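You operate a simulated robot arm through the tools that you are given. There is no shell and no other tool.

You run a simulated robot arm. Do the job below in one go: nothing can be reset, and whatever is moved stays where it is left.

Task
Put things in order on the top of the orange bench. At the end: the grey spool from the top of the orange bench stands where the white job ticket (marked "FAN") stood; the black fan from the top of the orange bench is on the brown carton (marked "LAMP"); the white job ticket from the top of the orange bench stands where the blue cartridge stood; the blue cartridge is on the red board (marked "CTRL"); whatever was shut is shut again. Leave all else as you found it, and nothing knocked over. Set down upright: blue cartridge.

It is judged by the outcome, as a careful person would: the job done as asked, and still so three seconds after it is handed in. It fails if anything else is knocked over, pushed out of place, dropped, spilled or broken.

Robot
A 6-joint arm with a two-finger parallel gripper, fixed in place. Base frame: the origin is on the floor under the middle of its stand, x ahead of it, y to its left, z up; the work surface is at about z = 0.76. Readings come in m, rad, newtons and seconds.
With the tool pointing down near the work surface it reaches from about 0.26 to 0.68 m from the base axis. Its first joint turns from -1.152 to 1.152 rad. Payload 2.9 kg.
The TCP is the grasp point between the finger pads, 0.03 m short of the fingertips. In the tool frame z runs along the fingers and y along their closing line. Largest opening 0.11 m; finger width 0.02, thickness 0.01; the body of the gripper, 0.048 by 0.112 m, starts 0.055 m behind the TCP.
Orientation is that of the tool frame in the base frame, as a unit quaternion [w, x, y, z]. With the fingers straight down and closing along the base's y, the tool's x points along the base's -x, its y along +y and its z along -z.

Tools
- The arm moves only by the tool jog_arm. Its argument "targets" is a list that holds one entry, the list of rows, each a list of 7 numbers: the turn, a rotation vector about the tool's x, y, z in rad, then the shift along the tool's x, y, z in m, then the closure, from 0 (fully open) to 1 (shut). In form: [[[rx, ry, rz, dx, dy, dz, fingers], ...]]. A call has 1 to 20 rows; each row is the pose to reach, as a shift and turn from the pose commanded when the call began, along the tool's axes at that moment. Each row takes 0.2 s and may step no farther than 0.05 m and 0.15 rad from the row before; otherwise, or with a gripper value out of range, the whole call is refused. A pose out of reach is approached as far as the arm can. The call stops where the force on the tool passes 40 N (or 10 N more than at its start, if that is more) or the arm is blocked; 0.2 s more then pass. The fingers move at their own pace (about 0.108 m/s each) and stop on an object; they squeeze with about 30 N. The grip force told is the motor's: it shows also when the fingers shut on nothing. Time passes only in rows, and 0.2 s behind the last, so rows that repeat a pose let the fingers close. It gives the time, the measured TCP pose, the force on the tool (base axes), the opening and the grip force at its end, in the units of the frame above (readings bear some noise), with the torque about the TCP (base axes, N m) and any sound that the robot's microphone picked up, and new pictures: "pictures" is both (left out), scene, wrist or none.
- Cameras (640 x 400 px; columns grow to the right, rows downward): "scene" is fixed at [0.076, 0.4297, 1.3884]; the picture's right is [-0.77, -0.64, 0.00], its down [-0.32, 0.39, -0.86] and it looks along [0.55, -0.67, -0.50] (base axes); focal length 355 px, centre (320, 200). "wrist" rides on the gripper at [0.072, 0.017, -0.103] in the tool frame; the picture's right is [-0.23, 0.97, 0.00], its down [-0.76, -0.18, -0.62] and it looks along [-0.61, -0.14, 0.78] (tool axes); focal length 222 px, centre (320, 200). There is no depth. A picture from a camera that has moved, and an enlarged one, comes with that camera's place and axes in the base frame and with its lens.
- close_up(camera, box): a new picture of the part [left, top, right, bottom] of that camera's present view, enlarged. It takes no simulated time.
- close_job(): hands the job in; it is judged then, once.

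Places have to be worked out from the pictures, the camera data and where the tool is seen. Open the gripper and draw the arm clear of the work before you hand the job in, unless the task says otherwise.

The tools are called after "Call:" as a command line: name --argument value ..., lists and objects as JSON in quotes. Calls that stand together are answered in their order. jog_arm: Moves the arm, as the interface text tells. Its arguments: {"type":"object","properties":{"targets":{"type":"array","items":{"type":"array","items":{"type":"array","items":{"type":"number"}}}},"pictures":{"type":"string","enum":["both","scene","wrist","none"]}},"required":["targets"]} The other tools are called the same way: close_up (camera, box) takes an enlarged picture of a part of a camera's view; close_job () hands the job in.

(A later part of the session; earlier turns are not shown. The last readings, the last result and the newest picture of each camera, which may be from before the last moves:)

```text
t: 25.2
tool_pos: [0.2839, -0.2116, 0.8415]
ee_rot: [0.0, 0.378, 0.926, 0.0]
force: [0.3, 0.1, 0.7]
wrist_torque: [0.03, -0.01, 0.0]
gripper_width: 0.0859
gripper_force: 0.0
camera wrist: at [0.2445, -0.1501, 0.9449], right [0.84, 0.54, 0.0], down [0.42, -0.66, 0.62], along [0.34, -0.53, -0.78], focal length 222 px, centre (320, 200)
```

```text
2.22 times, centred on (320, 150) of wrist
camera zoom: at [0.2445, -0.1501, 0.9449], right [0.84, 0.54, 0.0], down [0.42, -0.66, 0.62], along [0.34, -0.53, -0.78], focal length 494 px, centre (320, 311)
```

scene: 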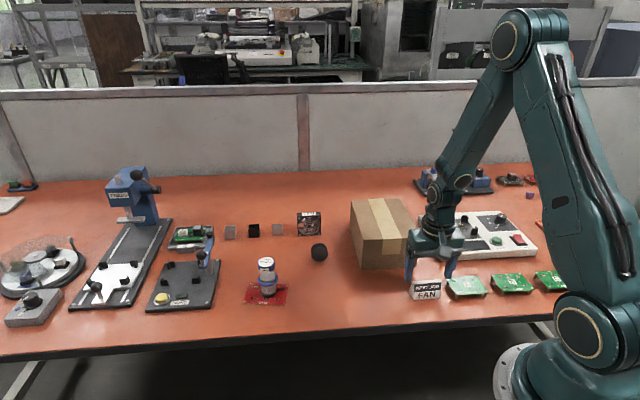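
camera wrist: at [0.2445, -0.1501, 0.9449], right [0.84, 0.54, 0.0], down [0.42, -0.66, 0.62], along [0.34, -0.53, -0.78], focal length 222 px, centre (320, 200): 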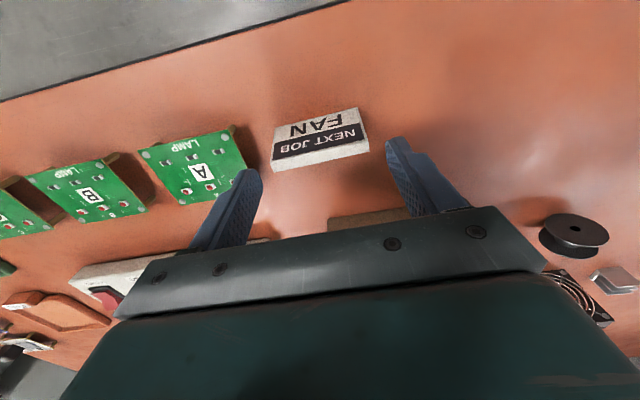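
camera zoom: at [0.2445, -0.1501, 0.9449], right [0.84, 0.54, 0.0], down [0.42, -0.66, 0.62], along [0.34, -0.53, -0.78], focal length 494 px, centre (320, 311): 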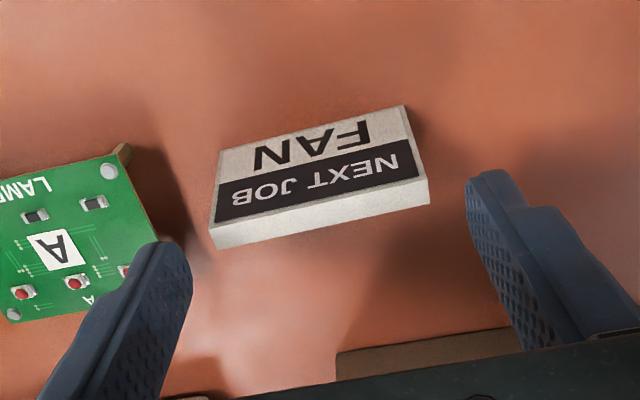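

The ticket is centred exactly between the fingers and aligned. I'll descend to z≈0.798 and close on its ends.

Call:
jog_arm --targets '[[[0, 0, -0.003, 0, 0, 0.015, 0.24], [0, 0, -0.003, 0, 0, 0.03, 0.24], [0, 0, -0.003, 0, 0, 0.0415, 0.24], [0, 0, -0.003, 0, 0, 0.0415, 0.24], [0, 0, -0.003, 0, 0, 0.0415, 0.3], [0, 0, -0.003, 0, 0, 0.0415, 0.4], [0, 0, -0.003, 0, 0, 0.0415, 1], [0, 0, -0.003, 0, 0, 0.0415, 1]]]'

```text
t: 27.0
tool_pos: [0.2831, -0.2131, 0.8001]
ee_rot: [0.0, 0.375, 0.927, 0.0]
force: [0.1, 0.1, -0.7]
wrist_torque: [-0.01, 0.0, 0.03]
gripper_width: 0.0684
gripper_force: 30.5
camera wrist: at [0.2433, -0.1507, 0.9027], right [0.84, 0.54, 0.0], down [0.42, -0.66, 0.62], along [0.34, -0.52, -0.78], focal length 222 px, centre (320, 200)
```

scene: 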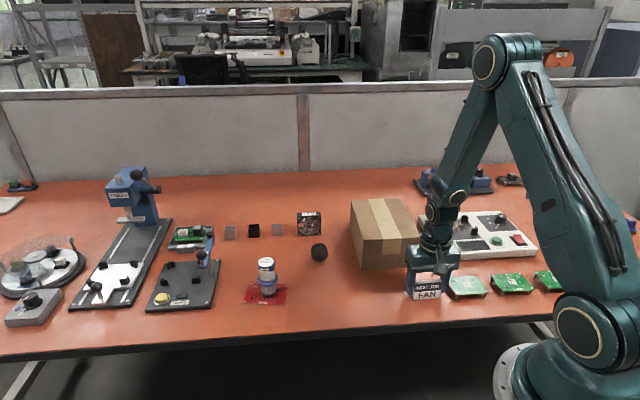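
wrist: 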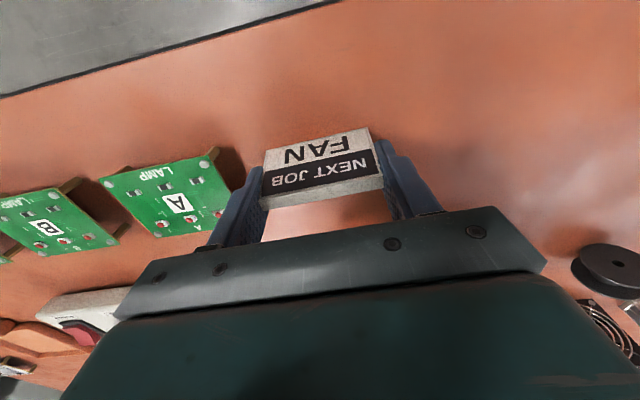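

The ticket is gripped at 0.068 m. I'll lift it slowly.

Call:
jog_arm --targets '[[[0, 0, 0, 0, 0, -0.003, 1], [0, 0, 0, 0, 0, -0.008, 1], [0, 0, 0, 0, 0, -0.015, 1], [0, 0, 0, 0, 0, -0.025, 1], [0, 0, 0, 0, 0, -0.04, 1], [0, 0, 0, 0, 0, -0.055, 1], [0, 0, 0, 0, 0, -0.07, 1], [0, 0, 0, 0, 0, -0.07, 1]]]'

```text
t: 28.8
tool_pos: [0.2844, -0.2119, 0.8686]
ee_rot: [-0.001, 0.376, 0.926, 0.0]
force: [0.1, -0.5, -0.1]
wrist_torque: [-0.03, -0.01, -0.01]
gripper_width: 0.0683
gripper_force: 30.1
camera wrist: at [0.2446, -0.1504, 0.9726], right [0.84, 0.54, 0.0], down [0.42, -0.66, 0.62], along [0.34, -0.52, -0.78], focal length 222 px, centre (320, 200)
```

scene: 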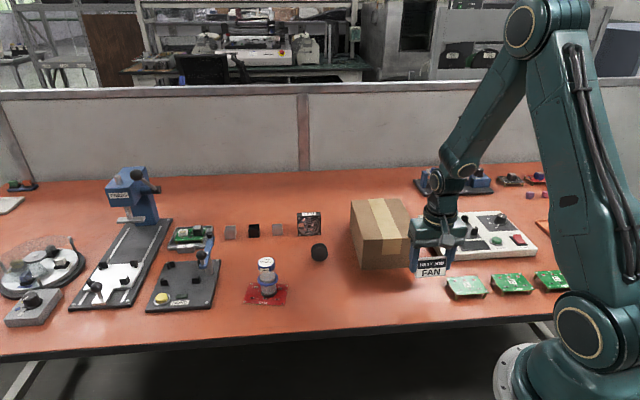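
wrist: 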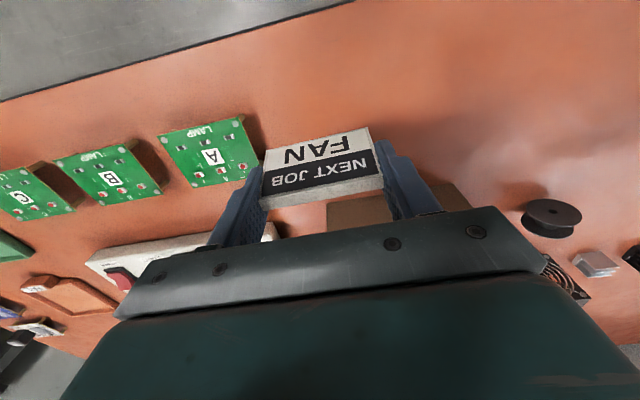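

The ticket is held level. I'll carry it to the cartridge's former place at (0.4195, -0.128) and lower it to just above the bench.

Call:
jog_arm --targets '[[[0, 0, 0, -0.0025, 0.01, 0, 1], [0, 0, 0, -0.0075, 0.03, 0, 1], [0, 0, 0, -0.0137, 0.055, 0, 1], [0, 0, 0, -0.02, 0.08, 0, 1], [0, 0, 0, -0.0262, 0.105, 0, 1], [0, 0, 0, -0.0324, 0.13, 0, 1], [0, 0, 0, -0.037, 0.1485, 0, 1], [0, 0, 0, -0.0385, 0.1545, 0, 1], [0, 0, 0, -0.0385, 0.1545, 0.01, 1], [0, 0, 0, -0.0385, 0.1545, 0.03, 1], [0, 0, 0, -0.0385, 0.1545, 0.05, 1], [0, 0, 0, -0.0385, 0.1545, 0.06, 1], [0, 0, 0, -0.0385, 0.1545, 0.066, 1], [0, 0, 0, -0.0385, 0.1545, 0.066, 1]]]'

```text
t: 31.8
tool_pos: [0.4189, -0.1285, 0.8037]
ee_rot: [0.0, 0.376, 0.926, -0.001]
force: [0.6, 0.1, -0.4]
wrist_torque: [0.03, -0.01, 0.01]
gripper_width: 0.0683
gripper_force: 30.0
camera wrist: at [0.3788, -0.0659, 0.9068], right [0.84, 0.54, 0.0], down [0.42, -0.66, 0.62], along [0.34, -0.52, -0.78], focal length 222 px, centre (320, 200)
```

scene: 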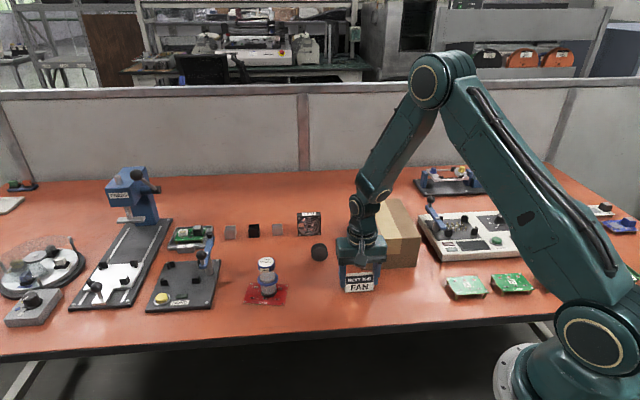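
wrist: 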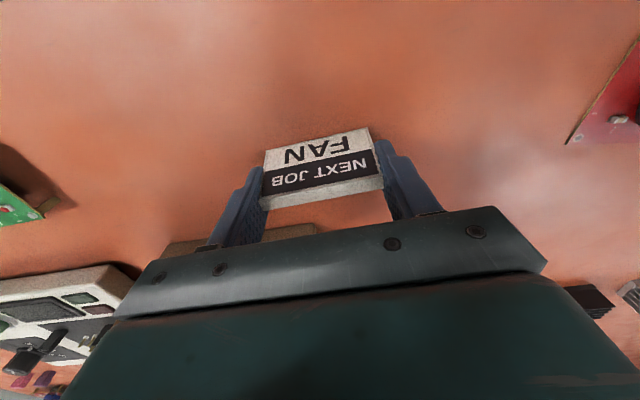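

Call:
jog_arm --targets '[[[0, 0, 0, 0, 0, 0.001, 1], [0, 0, 0, 0, 0, 0.002, 1], [0, 0, 0, 0, 0, 0.003, 1], [0, 0, 0, 0, 0, 0.0037, 1], [0, 0, 0, 0, 0, 0.0037, 1]]]' --pictures "none"

```text
t: 33.0
tool_pos: [0.4194, -0.1289, 0.7994]
ee_rot: [-0.001, 0.377, 0.926, 0.0]
force: [0.1, -0.6, 1.4]
wrist_torque: [0.01, 0.0, 0.0]
gripper_width: 0.0685
gripper_force: 29.8
```

I feel the first hint of contact (1.4 N up). I'll lower half a millimetre more to be sure, then release gently.

Call:
jog_arm --targets '[[[0, 0, 0, 0, 0, 0.0005, 1], [0, 0, 0, 0, 0, 0.0005, 0.36], [0, 0, 0, 0, 0, 0.0005, 0.33], [0, 0, 0, 0, 0, 0.0005, 0.28], [0, 0, 0, 0, 0, 0.0005, 0.2], [0, 0, 0, 0, 0, 0.0005, 0.15], [0, 0, 0, 0, 0, 0.0005, 0.15]]]' --pictures "wrist"

```text
t: 34.6
tool_pos: [0.4195, -0.1285, 0.7998]
ee_rot: [0.0, 0.376, 0.927, 0.001]
force: [-0.3, 0.6, -0.2]
wrist_torque: [-0.01, -0.02, -0.01]
gripper_width: 0.0937
gripper_force: 0.1
camera wrist: at [0.3795, -0.0662, 0.9027], right [0.84, 0.54, 0.0], down [0.42, -0.66, 0.62], along [0.34, -0.52, -0.78], focal length 222 px, centre (320, 200)
```

wrist: 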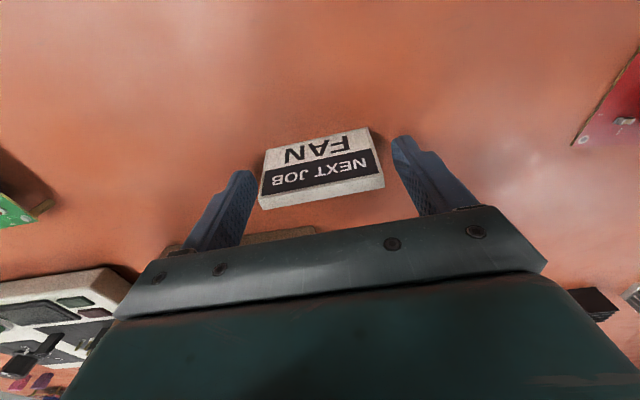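

The ticket stands where the cartridge was and is free of the fingers. Now I'll raise and move above the spool at about (0.566, -0.157), turning the tool 90° so the fingers close along its axis on the flat flange faces.

Call:
jog_arm --targets '[[[0, 0, 0, 0, 0, -0.02, 0.15], [0, 0, 0, 0, 0, -0.06, 0.15], [0, 0, 0, 0, 0, -0.1, 0.15], [0, 0, 0, 0, 0, -0.14, 0.15], [0, 0, -0.131, -0.0105, 0.0068, -0.14, 0.3], [0, 0, -0.262, -0.021, 0.0135, -0.14, 0.3], [0, 0, -0.393, -0.0315, 0.0203, -0.14, 0.3], [0, 0, -0.524, -0.042, 0.0271, -0.14, 0.3], [0, 0, -0.654, -0.0525, 0.0338, -0.14, 0.3], [0, 0, -0.785, -0.063, 0.0406, -0.14, 0.3], [0, 0, -0.916, -0.0735, 0.0474, -0.14, 0.3], [0, 0, -1.047, -0.084, 0.0541, -0.14, 0.3], [0, 0, -1.178, -0.0945, 0.0609, -0.14, 0.3], [0, 0, -1.309, -0.105, 0.0677, -0.14, 0.3], [0, 0, -1.44, -0.1155, 0.0744, -0.14, 0.3], [0, 0, -1.57, -0.126, 0.0812, -0.14, 0.3], [0, 0, -1.57, -0.126, 0.0812, -0.14, 0.3]]]'

```text
t: 38.2
tool_pos: [0.5673, -0.158, 0.9386]
ee_rot: [0.0, -0.389, 0.921, 0.0]
force: [-0.7, 0.4, 0.1]
wrist_torque: [-0.01, 0.0, -0.01]
gripper_width: 0.0769
gripper_force: 0.0
camera wrist: at [0.5042, -0.1992, 1.0419], right [-0.54, 0.84, 0.0], down [0.66, 0.42, 0.62], along [0.52, 0.34, -0.78], focal length 222 px, centre (320, 200)
```

scene: 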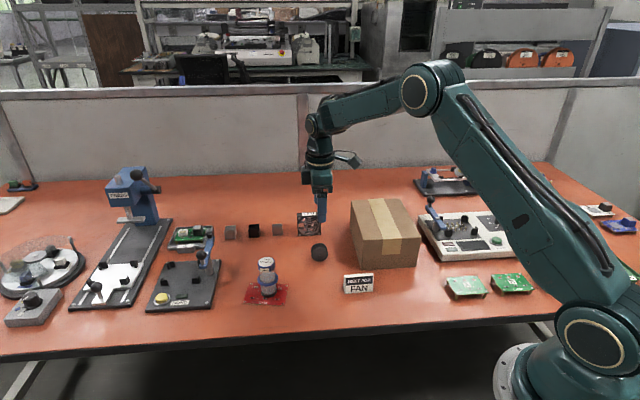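
wrist: 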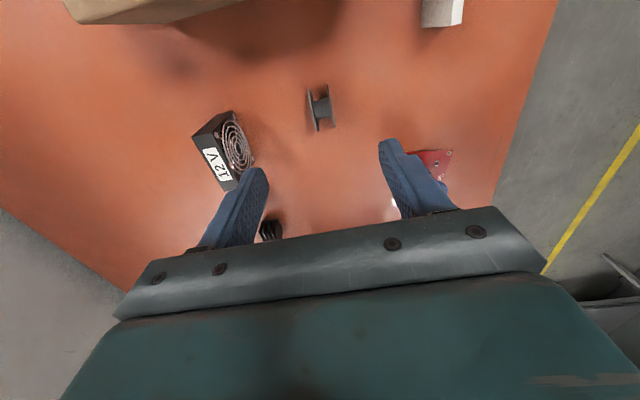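

Call:
close_up --camera "wrist" --box '[270, 70, 370, 145]'

Call:
close_up --camera "wrist" --box '[170, 80, 310, 200]'

Call:
close_up --camera "scene" --box '[290, 200, 390, 300]'

```text
5.33 times, centred on (320, 108) of wrist
camera zoom: at [0.5042, -0.1992, 1.0419], right [-0.54, 0.84, 0.0], down [0.66, 0.42, 0.62], along [0.52, 0.34, -0.78], focal length 1185 px, centre (320, 693)
```

zoom: 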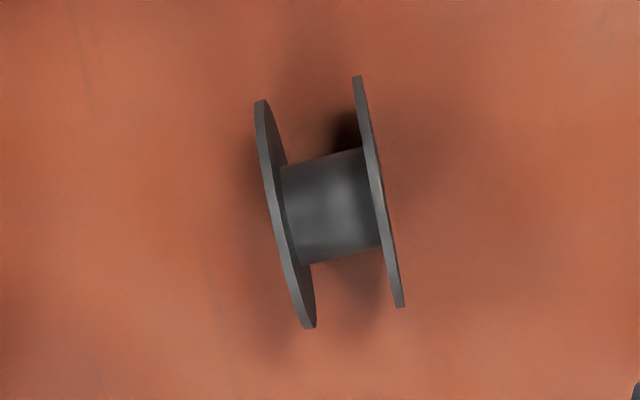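

```text
3.33 times, centred on (240, 140) of wrist
camera zoom: at [0.5042, -0.1992, 1.0419], right [-0.54, 0.84, 0.0], down [0.66, 0.42, 0.62], along [0.52, 0.34, -0.78], focal length 740 px, centre (587, 400)
```

zoom: 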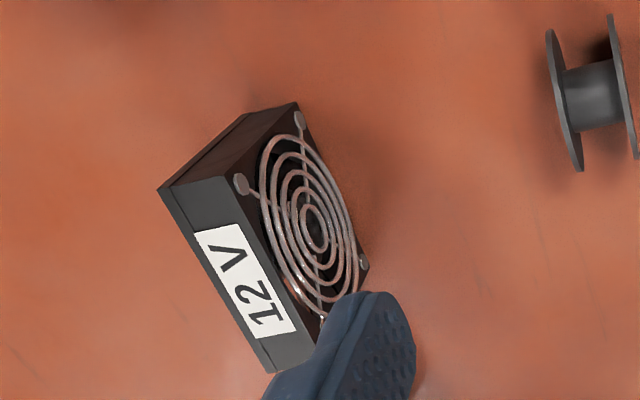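

```text
4.00 times, centred on (340, 250) of scene
camera zoom: at [0.076, 0.4297, 1.3884], right [-0.77, -0.64, 0.0], down [-0.32, 0.39, -0.86], along [0.55, -0.67, -0.5], focal length 1421 px, centre (240, 0)
```

zoom: 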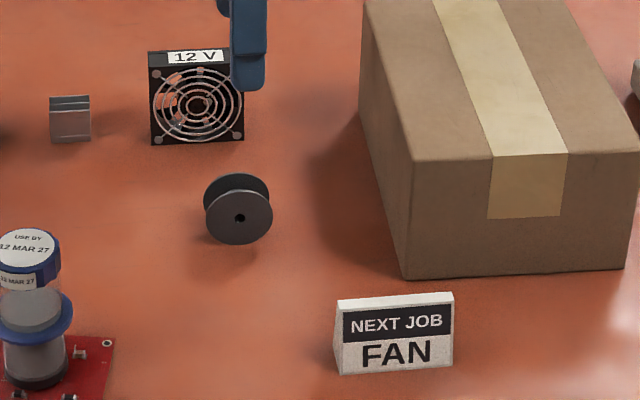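

The spool's centre is at (0.5647, -0.1554) and its axis lines up with the closing direction. The flange-to-flange width is about 23 mm. I'll shift 3 mm and descend around it.

Call:
jog_arm --targets '[[[0, 0, 0, -0.0003, 0.0028, 0.03, 0.35], [0, 0, 0, -0.0003, 0.0028, 0.07, 0.35], [0, 0, 0, -0.0003, 0.0028, 0.1, 0.35], [0, 0, 0, -0.0003, 0.0028, 0.1, 0.35]]]'

Call:
close_up --camera "wrist" --box '[230, 90, 410, 220]'

```text
t: 39.2
tool_pos: [0.5651, -0.1573, 0.8385]
ee_rot: [0.0, -0.39, 0.921, 0.001]
force: [-0.8, -0.3, -0.7]
wrist_torque: [0.01, 0.02, 0.01]
gripper_width: 0.0716
gripper_force: 0.0
camera wrist: at [0.5019, -0.198, 0.9417], right [-0.54, 0.84, 0.0], down [0.66, 0.42, 0.62], along [0.53, 0.34, -0.78], focal length 222 px, centre (320, 200)
```

scene: 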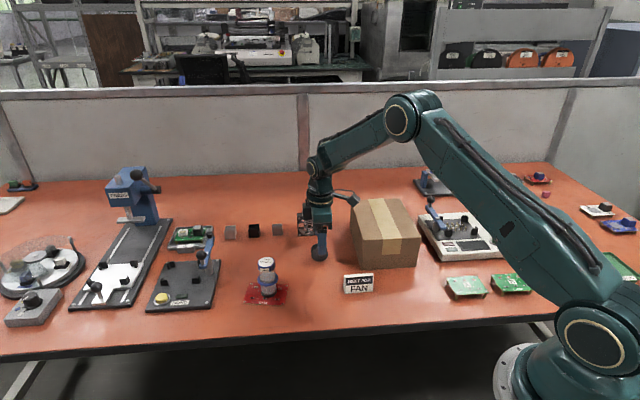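
wrist: 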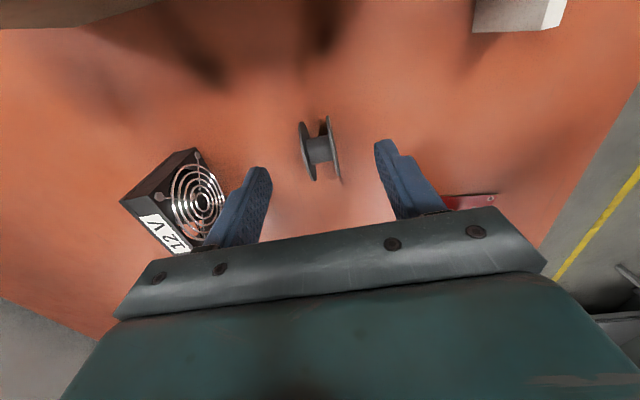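

```text
3.08 times, centred on (320, 155) of wrist
camera zoom: at [0.5019, -0.198, 0.9417], right [-0.54, 0.84, 0.0], down [0.66, 0.42, 0.62], along [0.53, 0.34, -0.78], focal length 684 px, centre (320, 338)
```

zoom: 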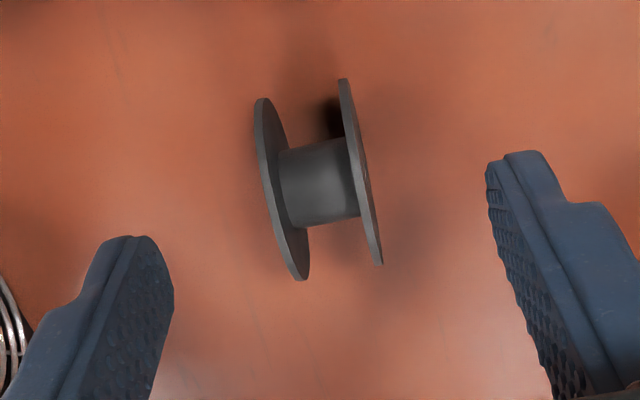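

The spool sits well between the fingers. I'll descend the last 41 mm and close on the flanges.

Call:
jog_arm --targets '[[[0, 0, 0, -0.0015, -0.0012, 0.02, 0.35], [0, 0, 0, -0.0015, -0.0012, 0.035, 0.35], [0, 0, 0, -0.0015, -0.0012, 0.041, 0.35], [0, 0, 0, -0.0015, -0.0012, 0.041, 0.5], [0, 0, 0, -0.0015, -0.0012, 0.041, 0.65], [0, 0, 0, -0.0015, -0.0012, 0.041, 0.75], [0, 0, 0, -0.0015, -0.0012, 0.041, 1], [0, 0, 0, -0.0015, -0.0012, 0.041, 1], [0, 0, 0, -0.0015, -0.0012, 0.041, 1]]]'

```text
t: 41.2
tool_pos: [0.5648, -0.1567, 0.7981]
ee_rot: [0.0, -0.389, 0.921, 0.001]
force: [-0.5, -0.1, 1.4]
wrist_torque: [0.02, -0.02, 0.02]
gripper_width: 0.0209
gripper_force: 29.8
camera wrist: at [0.5028, -0.1966, 0.9007], right [-0.54, 0.84, 0.0], down [0.66, 0.42, 0.62], along [0.53, 0.34, -0.78], focal length 222 px, centre (320, 200)
```

scene: 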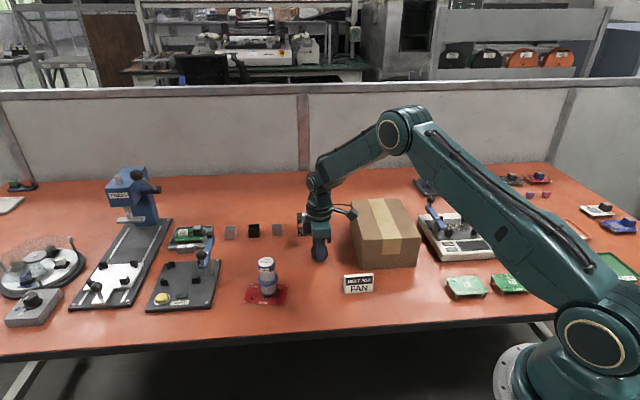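
wrist: 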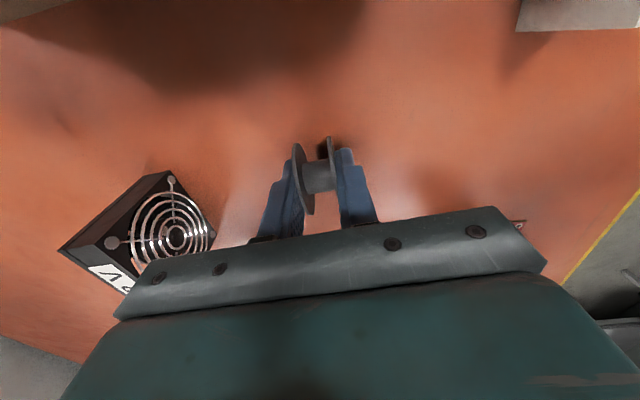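

The spool is gripped (21 mm wide). I'll lift it slowly.

Call:
jog_arm --targets '[[[0, 0, 0, 0, 0, -0.003, 1], [0, 0, 0, 0, 0, -0.008, 1], [0, 0, 0, 0, 0, -0.018, 1], [0, 0, 0, 0, 0, -0.035, 1], [0, 0, 0, 0, 0, -0.055, 1], [0, 0, 0, 0, 0, -0.08, 1], [0, 0, 0, 0, 0, -0.1, 1], [0, 0, 0, 0, 0, -0.13, 1], [0, 0, 0, 0, 0, -0.13, 1]]]'

Call:
close_up --camera "wrist" --box '[250, 120, 390, 230]'

```text
t: 43.2
tool_pos: [0.564, -0.1561, 0.9279]
ee_rot: [-0.001, -0.389, 0.921, 0.0]
force: [0.6, -0.2, -0.1]
wrist_torque: [-0.01, 0.01, 0.0]
gripper_width: 0.0211
gripper_force: 30.2
camera wrist: at [0.5036, -0.1958, 1.032], right [-0.54, 0.84, 0.0], down [0.66, 0.42, 0.62], along [0.53, 0.34, -0.78], focal length 222 px, centre (320, 200)
```

scene: 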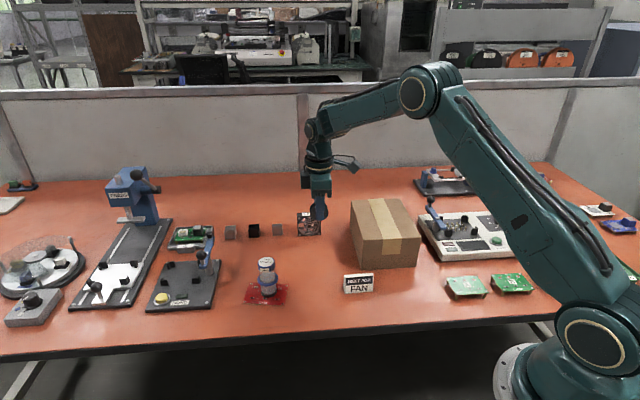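
wrist: 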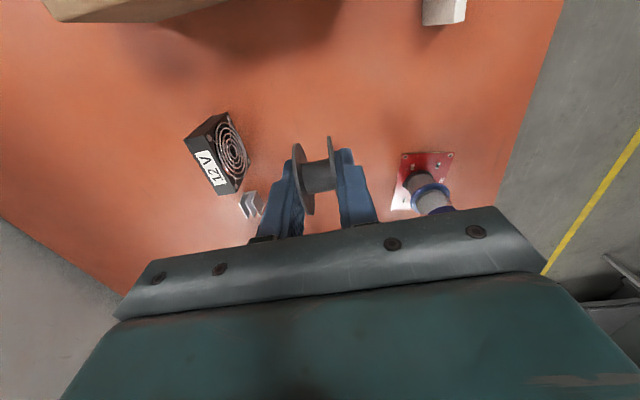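

```text
3.64 times, centred on (320, 175) of wrist
camera zoom: at [0.5036, -0.1958, 1.032], right [-0.54, 0.84, 0.0], down [0.66, 0.42, 0.62], along [0.53, 0.34, -0.78], focal length 808 px, centre (320, 291)
```

zoom: 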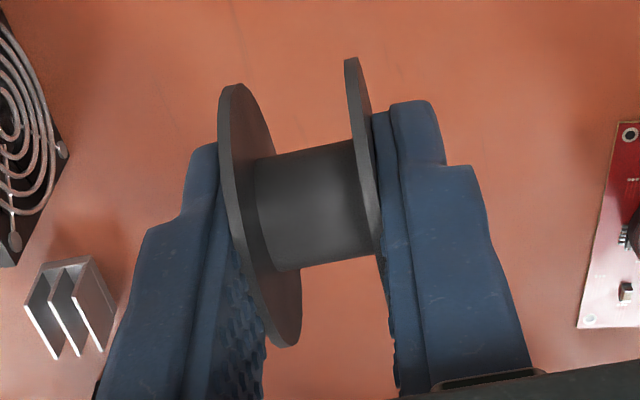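

The spool is held securely. I'll carry it high past the carton corner to above the ticket's former place at (0.2844, -0.212), keeping its orientation.

Call:
jog_arm --targets '[[[0, 0, 0, 0.0079, 0.0054, -0.01, 1], [0, 0, 0, 0.0238, 0.0163, -0.02, 1], [0, 0, 0, 0.0475, 0.0325, -0.025, 1], [0, 0, 0, 0.0713, 0.0488, -0.025, 1], [0, 0, 0, 0.095, 0.065, -0.025, 1], [0, 0, 0, 0.1188, 0.0813, -0.025, 1], [0, 0, 0, 0.1425, 0.0976, -0.025, 1], [0, 0, 0, 0.1663, 0.1138, -0.025, 1], [0, 0, 0, 0.19, 0.1301, -0.025, 1], [0, 0, 0, 0.2138, 0.1464, -0.02, 1], [0, 0, 0, 0.2296, 0.1572, -0.01, 1], [0, 0, 0, 0.2375, 0.1626, 0.0, 1], [0, 0, 0, 0.2375, 0.1626, 0.0, 1]]]'

```text
t: 46.0
tool_pos: [0.2811, -0.2128, 0.9276]
ee_rot: [0.0, -0.389, 0.921, 0.0]
force: [-0.3, 0.5, 0.1]
wrist_torque: [-0.02, -0.01, 0.0]
gripper_width: 0.0209
gripper_force: 30.1
camera wrist: at [0.2194, -0.2534, 1.0305], right [-0.54, 0.84, 0.0], down [0.66, 0.42, 0.62], along [0.52, 0.34, -0.78], focal length 222 px, centre (320, 200)
```

scene: 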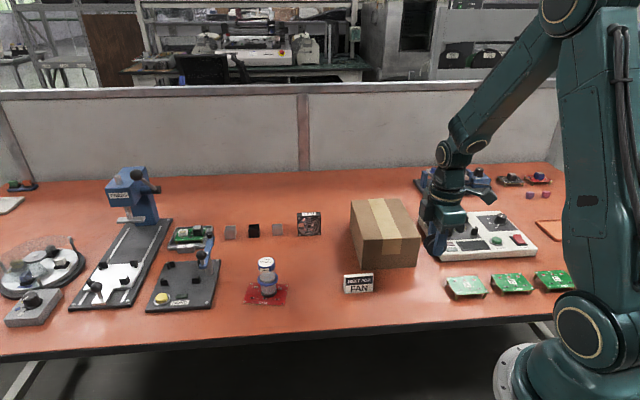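
wrist: 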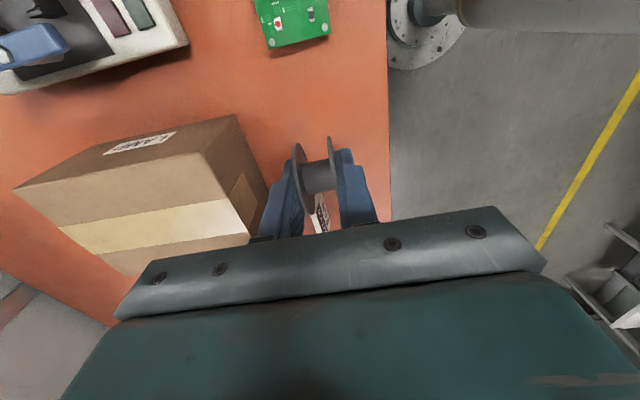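

The carton's LAMP label is visible on its side. I'll lower the spool to just above the bench.

Call:
jog_arm --targets '[[[0, 0, 0, 0, 0, 0.015, 1], [0, 0, 0, 0, 0, 0.04, 1], [0, 0, 0, 0, 0, 0.065, 1], [0, 0, 0, 0, 0, 0.09, 1], [0, 0, 0, 0, 0, 0.11, 1], [0, 0, 0, 0, 0, 0.12, 1], [0, 0, 0, 0, 0, 0.127, 1], [0, 0, 0, 0, 0, 0.127, 1]]]'

Call:
close_up --camera "scene" --box '[390, 200, 490, 310]'

```text
t: 47.8
tool_pos: [0.2851, -0.2122, 0.8004]
ee_rot: [0.0, -0.389, 0.921, 0.0]
force: [0.3, -0.9, -0.1]
wrist_torque: [0.0, 0.0, 0.01]
gripper_width: 0.0211
gripper_force: 29.8
camera wrist: at [0.2222, -0.2526, 0.9038], right [-0.54, 0.84, 0.0], down [0.66, 0.42, 0.62], along [0.53, 0.34, -0.78], focal length 222 px, centre (320, 200)
```

scene: 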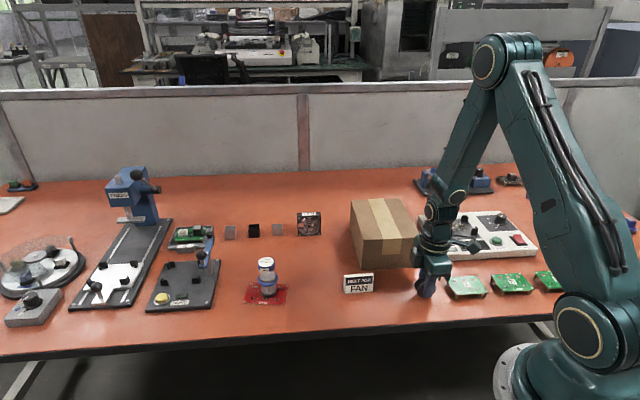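
wrist: 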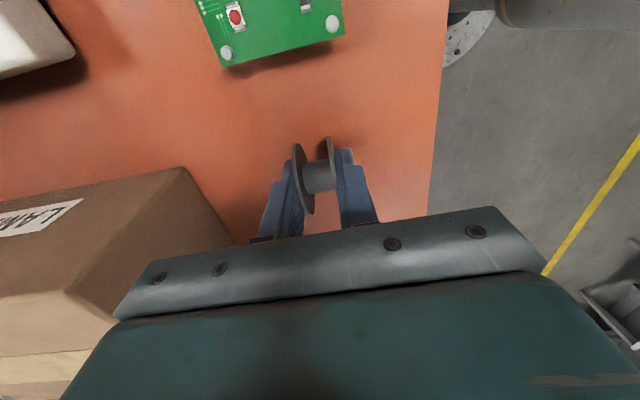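

```text
3.64 times, centred on (440, 255) of scene
camera zoom: at [0.076, 0.4297, 1.3884], right [-0.77, -0.64, 0.0], down [-0.32, 0.39, -0.86], along [0.55, -0.67, -0.5], focal length 1292 px, centre (-116, 0)
```

zoom: 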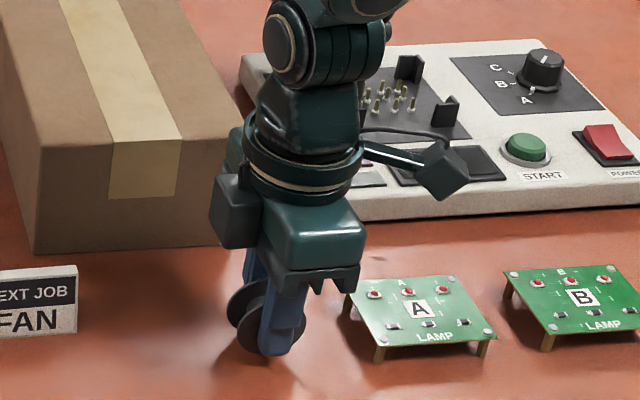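

Call:
jog_arm --targets '[[[0, 0, 0, 0, 0, 0.001, 1], [0, 0, 0, 0, 0, 0.002, 1], [0, 0, 0, 0, 0, 0.0028, 1], [0, 0, 0, 0, 0, 0.0028, 1]]]' --pictures "none"

```text
t: 48.8
tool_pos: [0.2827, -0.212, 0.7982]
ee_rot: [0.0, -0.389, 0.921, 0.0]
force: [-0.8, -0.3, -0.6]
wrist_torque: [0.01, 0.02, -0.01]
gripper_width: 0.0207
gripper_force: 30.3
```

Call:
jog_arm --targets '[[[0, 0, 0, 0, 0, 0.0004, 1], [0, 0, 0, 0, 0, 0.0008, 1], [0, 0, 0, 0, 0, 0.0008, 1]]]' --pictures "none"

```text
t: 49.6
tool_pos: [0.2833, -0.213, 0.7969]
ee_rot: [-0.001, -0.389, 0.921, 0.001]
force: [0.0, 0.9, 0.7]
wrist_torque: [0.02, 0.03, -0.01]
gripper_width: 0.0209
gripper_force: 30.0
```

Call:
jog_arm --targets '[[[0, 0, 0, 0, 0, 0.0004, 1], [0, 0, 0, 0, 0, 0.0008, 1], [0, 0, 0, 0, 0, 0.0008, 1]]]' --pictures "none"

```text
t: 50.4
tool_pos: [0.2845, -0.2127, 0.7972]
ee_rot: [0.001, -0.389, 0.921, 0.0]
force: [-2.5, 1.0, 13.8]
wrist_torque: [0.03, 0.07, 0.01]
gripper_width: 0.0209
gripper_force: 29.7
```

The spool is on the bench. I'll back off slightly and open slowly along its axis so it doesn't roll.

Call:
jog_arm --targets '[[[0, 0, 0, 0, 0, -0.0006, 1], [0, 0, 0, 0, 0, -0.0006, 1], [0, 0, 0, 0, 0, -0.0006, 0.79], [0, 0, 0, 0, 0, -0.0006, 0.76], [0, 0, 0, 0, 0, -0.0006, 0.7], [0, 0, 0, 0, 0, -0.0006, 0.6], [0, 0, 0, 0, 0, -0.0006, 0.5], [0, 0, 0, 0, 0, -0.0006, 0.5]]]'

Call:
close_up --camera "wrist" --box '[250, 120, 390, 230]'

```text
t: 52.2
tool_pos: [0.2844, -0.2139, 0.797]
ee_rot: [0.0, -0.389, 0.921, 0.0]
force: [0.3, -0.5, -0.6]
wrist_torque: [0.0, 0.01, 0.02]
gripper_width: 0.055
gripper_force: 0.1
camera wrist: at [0.2215, -0.2532, 0.9007], right [-0.54, 0.84, 0.0], down [0.66, 0.42, 0.62], along [0.53, 0.34, -0.78], focal length 222 px, centre (320, 200)
```

scene: 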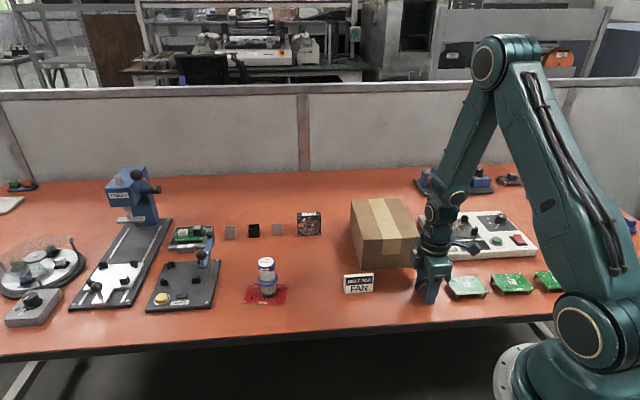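
wrist: 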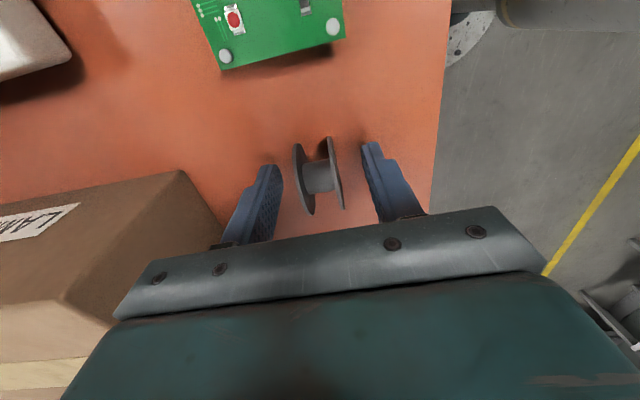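

```text
3.64 times, centred on (320, 175) of wrist
camera zoom: at [0.2215, -0.2532, 0.9007], right [-0.54, 0.84, 0.0], down [0.66, 0.42, 0.62], along [0.53, 0.34, -0.78], focal length 808 px, centre (320, 291)
```

zoom: 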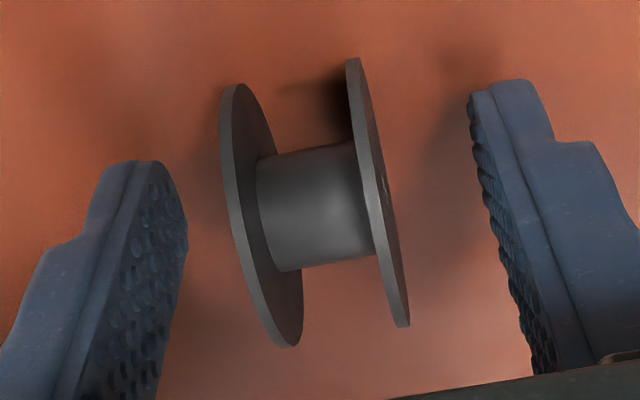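

The spool rests free and still. I'll raise straight up, then check that it stays.

Call:
jog_arm --targets '[[[0, 0, 0, 0, 0, -0.01, 0.45], [0, 0, 0, 0, 0, -0.03, 0.4], [0, 0, 0, 0, 0, -0.06, 0.3], [0, 0, 0, 0, 0, -0.1, 0.3], [0, 0, 0, 0, 0, -0.14, 0.3], [0, 0, 0, 0, 0, -0.17, 0.3], [0, 0, 0, 0, 0, -0.17, 0.3]]]'

Call:
close_up --camera "scene" --box '[390, 240, 490, 310]'

Call:
close_up --camera "scene" --box '[340, 180, 440, 280]'

```text
t: 53.8
tool_pos: [0.2826, -0.2112, 0.9666]
ee_rot: [0.001, -0.389, 0.921, 0.0]
force: [-0.3, 0.9, -0.1]
wrist_torque: [-0.01, 0.02, -0.01]
gripper_width: 0.0771
gripper_force: 0.0
camera wrist: at [0.2207, -0.2523, 1.0703], right [-0.54, 0.84, 0.0], down [0.66, 0.42, 0.62], along [0.52, 0.34, -0.78], focal length 222 px, centre (320, 200)
```

scene: 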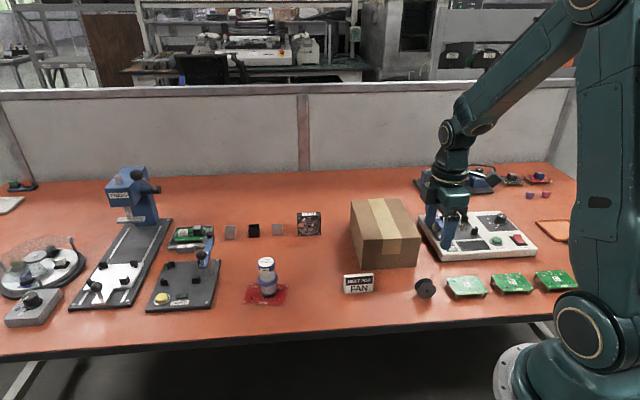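
wrist: 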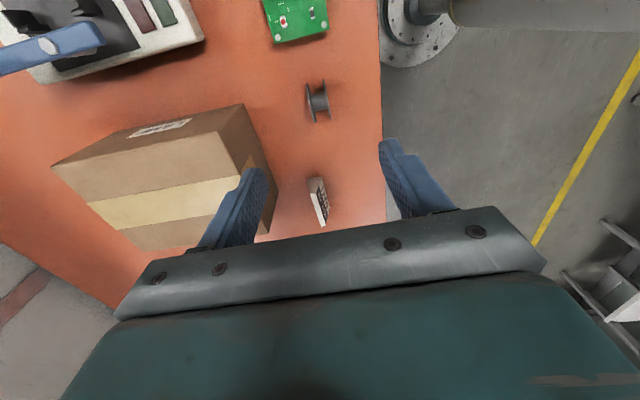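

```text
5.71 times, centred on (440, 275) of scene
camera zoom: at [0.076, 0.4297, 1.3884], right [-0.77, -0.64, 0.0], down [-0.32, 0.39, -0.86], along [0.55, -0.67, -0.5], focal length 2030 px, centre (-366, -229)
```

zoom: 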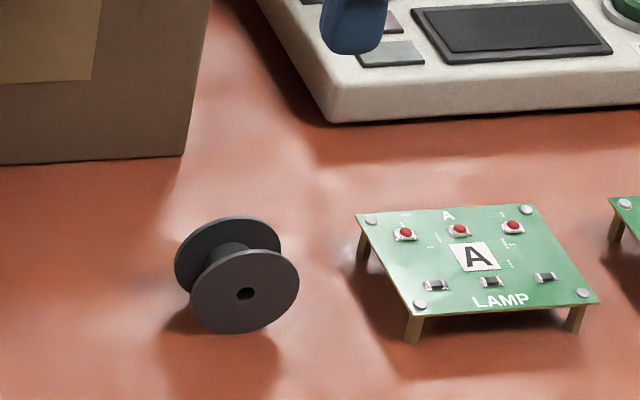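

```text
4.00 times, centred on (390, 230) of scene
camera zoom: at [0.076, 0.4297, 1.3884], right [-0.77, -0.64, 0.0], down [-0.32, 0.39, -0.86], along [0.55, -0.67, -0.5], focal length 1421 px, centre (40, 80)
```

zoom: 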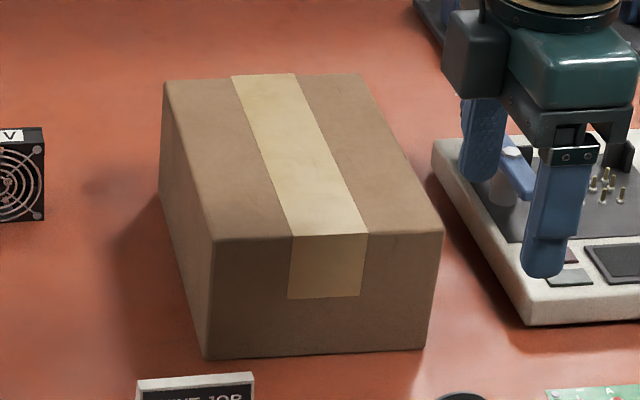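

The spool stands where the ticket was. Now the fan: I'll move to a viewpoint just before it with the tool turned so the fingers will straddle its width, and measure it.

Call:
jog_arm --targets '[[[0, 0, 0.131, -0.0213, -0.0187, 0.0, 0.3], [0, 0, 0.262, -0.0426, -0.0373, 0.0, 0.3], [0, 0, 0.393, -0.0639, -0.056, 0.0, 0.3], [0, 0, 0.524, -0.0852, -0.0746, 0.0, 0.3], [0, 0, 0.654, -0.1065, -0.0933, 0.0, 0.3], [0, 0, 0.785, -0.1278, -0.112, 0.0, 0.3], [0, 0, 0.916, -0.149, -0.1306, 0.0, 0.25], [0, 0, 1.047, -0.1703, -0.1493, 0.0, 0.2], [0, 0, 1.178, -0.1916, -0.1679, 0.0, 0.2], [0, 0, 1.309, -0.2129, -0.1866, 0.005, 0.2], [0, 0, 1.44, -0.2342, -0.2052, 0.01, 0.2], [0, 0, 1.57, -0.2555, -0.2239, 0.016, 0.2], [0, 0, 1.57, -0.2555, -0.2239, 0.016, 0.2]]]'

Call:
close_up --camera "wrist" --box '[220, 80, 440, 230]'

Call:
close_up --camera "scene" --box '[390, 240, 490, 310]'

```text
t: 56.6
tool_pos: [0.6242, -0.1875, 0.9515]
ee_rot: [-0.001, 0.376, 0.927, 0.0]
force: [0.1, -0.4, 0.0]
wrist_torque: [-0.01, 0.01, 0.0]
gripper_width: 0.0881
gripper_force: 0.1
camera wrist: at [0.584, -0.1242, 1.0554], right [0.84, 0.54, 0.0], down [0.42, -0.66, 0.62], along [0.33, -0.52, -0.78], focal length 222 px, centre (320, 200)
```

scene: 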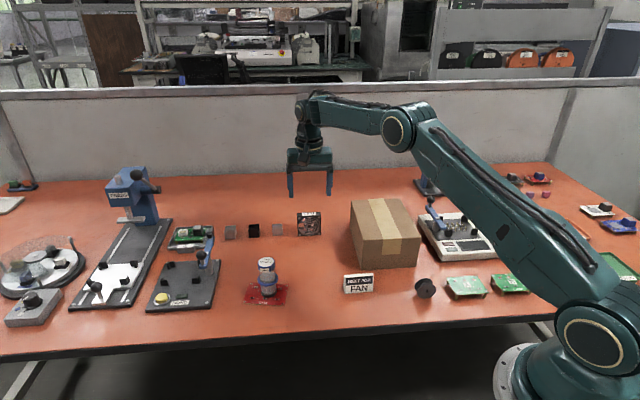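
wrist: 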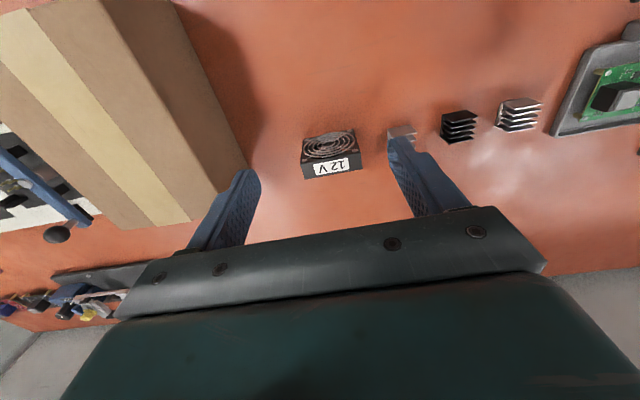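

```text
2.67 times, centred on (330, 155) of wrist
camera zoom: at [0.584, -0.1242, 1.0554], right [0.84, 0.54, 0.0], down [0.42, -0.66, 0.62], along [0.33, -0.52, -0.78], focal length 592 px, centre (293, 320)
```

zoom: 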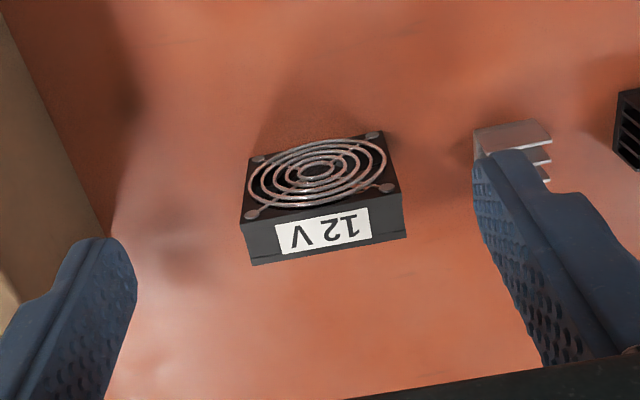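

```text
5.71 times, centred on (440, 275) of scene
camera zoom: at [0.076, 0.4297, 1.3884], right [-0.77, -0.64, 0.0], down [-0.32, 0.39, -0.86], along [0.55, -0.67, -0.5], focal length 2030 px, centre (-366, -229)
```

zoom: 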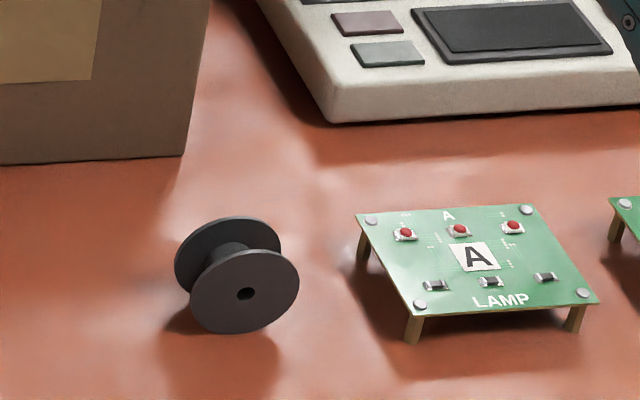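

Spool stays put. The fan is about 0.07×0.07×0.023 m, upright, centred near (0.667, -0.227), slightly beyond vertical reach. I'll tilt the tool about 20° outward about its closing axis so the pads stay flat on the fan's side faces, and hover above it.

Call:
jog_arm --targets '[[[0, -0.12, 0, -0.01, 0, 0.0, 0.18], [0, -0.24, 0, -0.025, 0, 0.01, 0.18], [0, -0.349, 0, -0.04, 0.0003, 0.03, 0.18], [0, -0.349, 0, -0.0608, 0.0006, 0.055, 0.18], [0, -0.349, 0, -0.0608, 0.0006, 0.055, 0.18]]]'

Call:
close_up --camera "wrist" --box '[200, 60, 460, 240]'

Call:
close_up --camera "scene" --box '[220, 130, 380, 260]'

```text
t: 57.8
tool_pos: [0.6678, -0.2275, 0.8968]
ee_rot: [0.161, 0.371, 0.912, -0.065]
force: [0.7, 0.0, -0.3]
wrist_torque: [0.04, -0.02, -0.01]
gripper_width: 0.0903
gripper_force: 0.1
camera wrist: at [0.6052, -0.1436, 0.9687], right [0.83, 0.55, 0.08], down [0.24, -0.48, 0.85], along [0.5, -0.69, -0.53], focal length 222 px, centre (320, 200)
```

scene: 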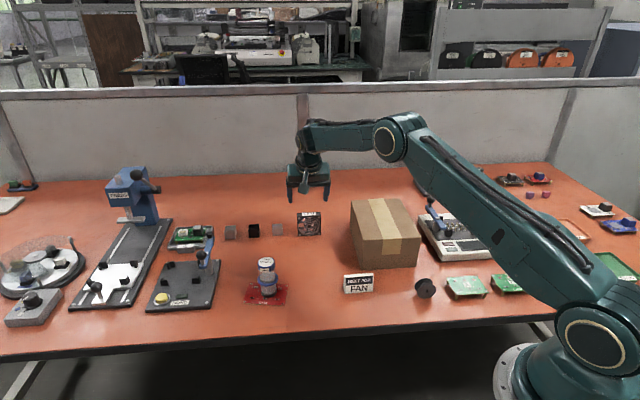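
wrist: 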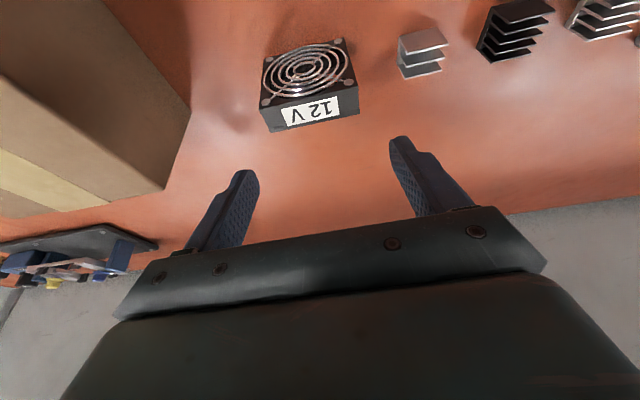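

```text
2.22 times, centred on (330, 150) of wrist
camera zoom: at [0.6052, -0.1436, 0.9687], right [0.83, 0.55, 0.08], down [0.24, -0.48, 0.85], along [0.5, -0.69, -0.53], focal length 494 px, centre (298, 311)
```

zoom: 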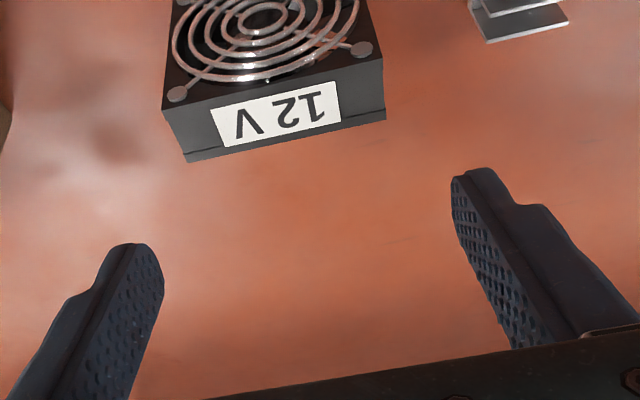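

```text
3.08 times, centred on (300, 195) of scene
camera zoom: at [0.076, 0.4297, 1.3884], right [-0.77, -0.64, 0.0], down [-0.32, 0.39, -0.86], along [0.55, -0.67, -0.5], focal length 1093 px, centre (382, 215)
```

zoom: 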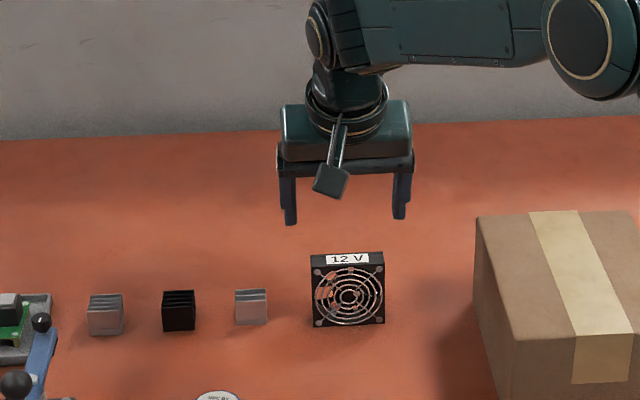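

Fan top centre is at (0.6664, -0.2283), with its width along about 45.7°. I'll descend vertically with a small yaw correction so the fingers straddle it, and check before closing.

Call:
jog_arm --targets '[[[0.0089, 0, 0.0244, 0.008, -0.0013, 0.0224, 0.18], [0.0089, 0, 0.0244, 0.016, -0.0013, 0.0447, 0.18], [0.0089, 0, 0.0244, 0.024, -0.0013, 0.067, 0.18], [0.0089, 0, 0.0244, 0.032, -0.0013, 0.0894, 0.18], [0.0089, 0, 0.0244, 0.032, -0.0013, 0.0894, 0.18]]]'

Call:
close_up --camera "wrist" --box '[200, 60, 460, 240]'

Call:
close_up --camera "scene" --box '[250, 170, 370, 250]'

```text
t: 59.0
tool_pos: [0.6659, -0.2279, 0.8012]
ee_rot: [0.16, 0.383, 0.907, -0.068]
force: [0.8, -0.4, 0.4]
wrist_torque: [0.0, -0.01, -0.02]
gripper_width: 0.0901
gripper_force: 0.2
camera wrist: at [0.6063, -0.1422, 0.8739], right [0.85, 0.53, 0.08], down [0.22, -0.48, 0.85], along [0.48, -0.7, -0.53], focal length 222 px, centre (320, 200)
```

scene: 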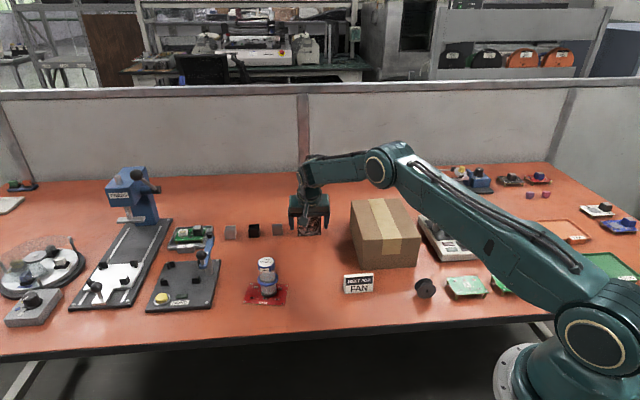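
wrist: 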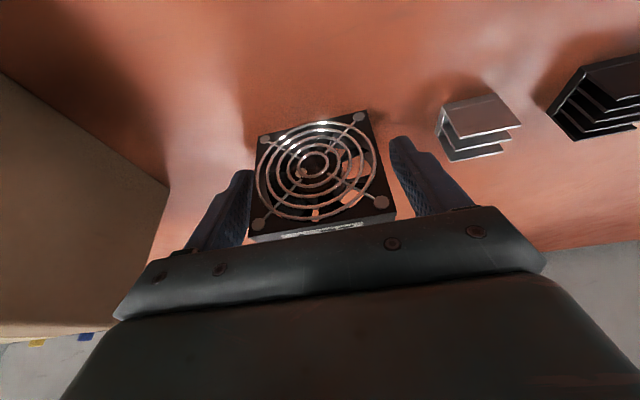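

```text
2.22 times, centred on (330, 150) of wrist
camera zoom: at [0.6063, -0.1422, 0.8739], right [0.85, 0.53, 0.08], down [0.22, -0.48, 0.85], along [0.48, -0.7, -0.53], focal length 494 px, centre (298, 311)
```

zoom: 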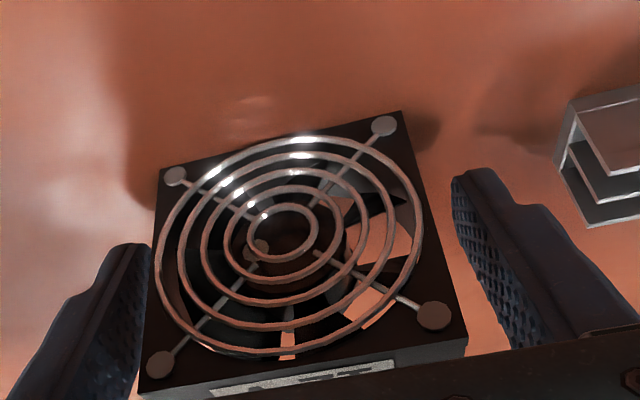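

```text
5.00 times, centred on (310, 210) of scene
camera zoom: at [0.076, 0.4297, 1.3884], right [-0.77, -0.64, 0.0], down [-0.32, 0.39, -0.86], along [0.55, -0.67, -0.5], focal length 1776 px, centre (370, 150)
```

zoom: 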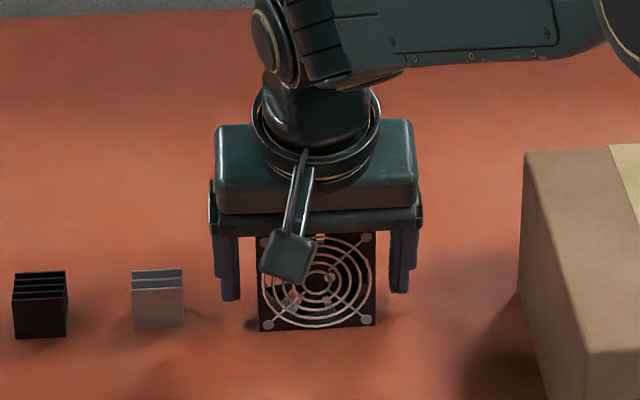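

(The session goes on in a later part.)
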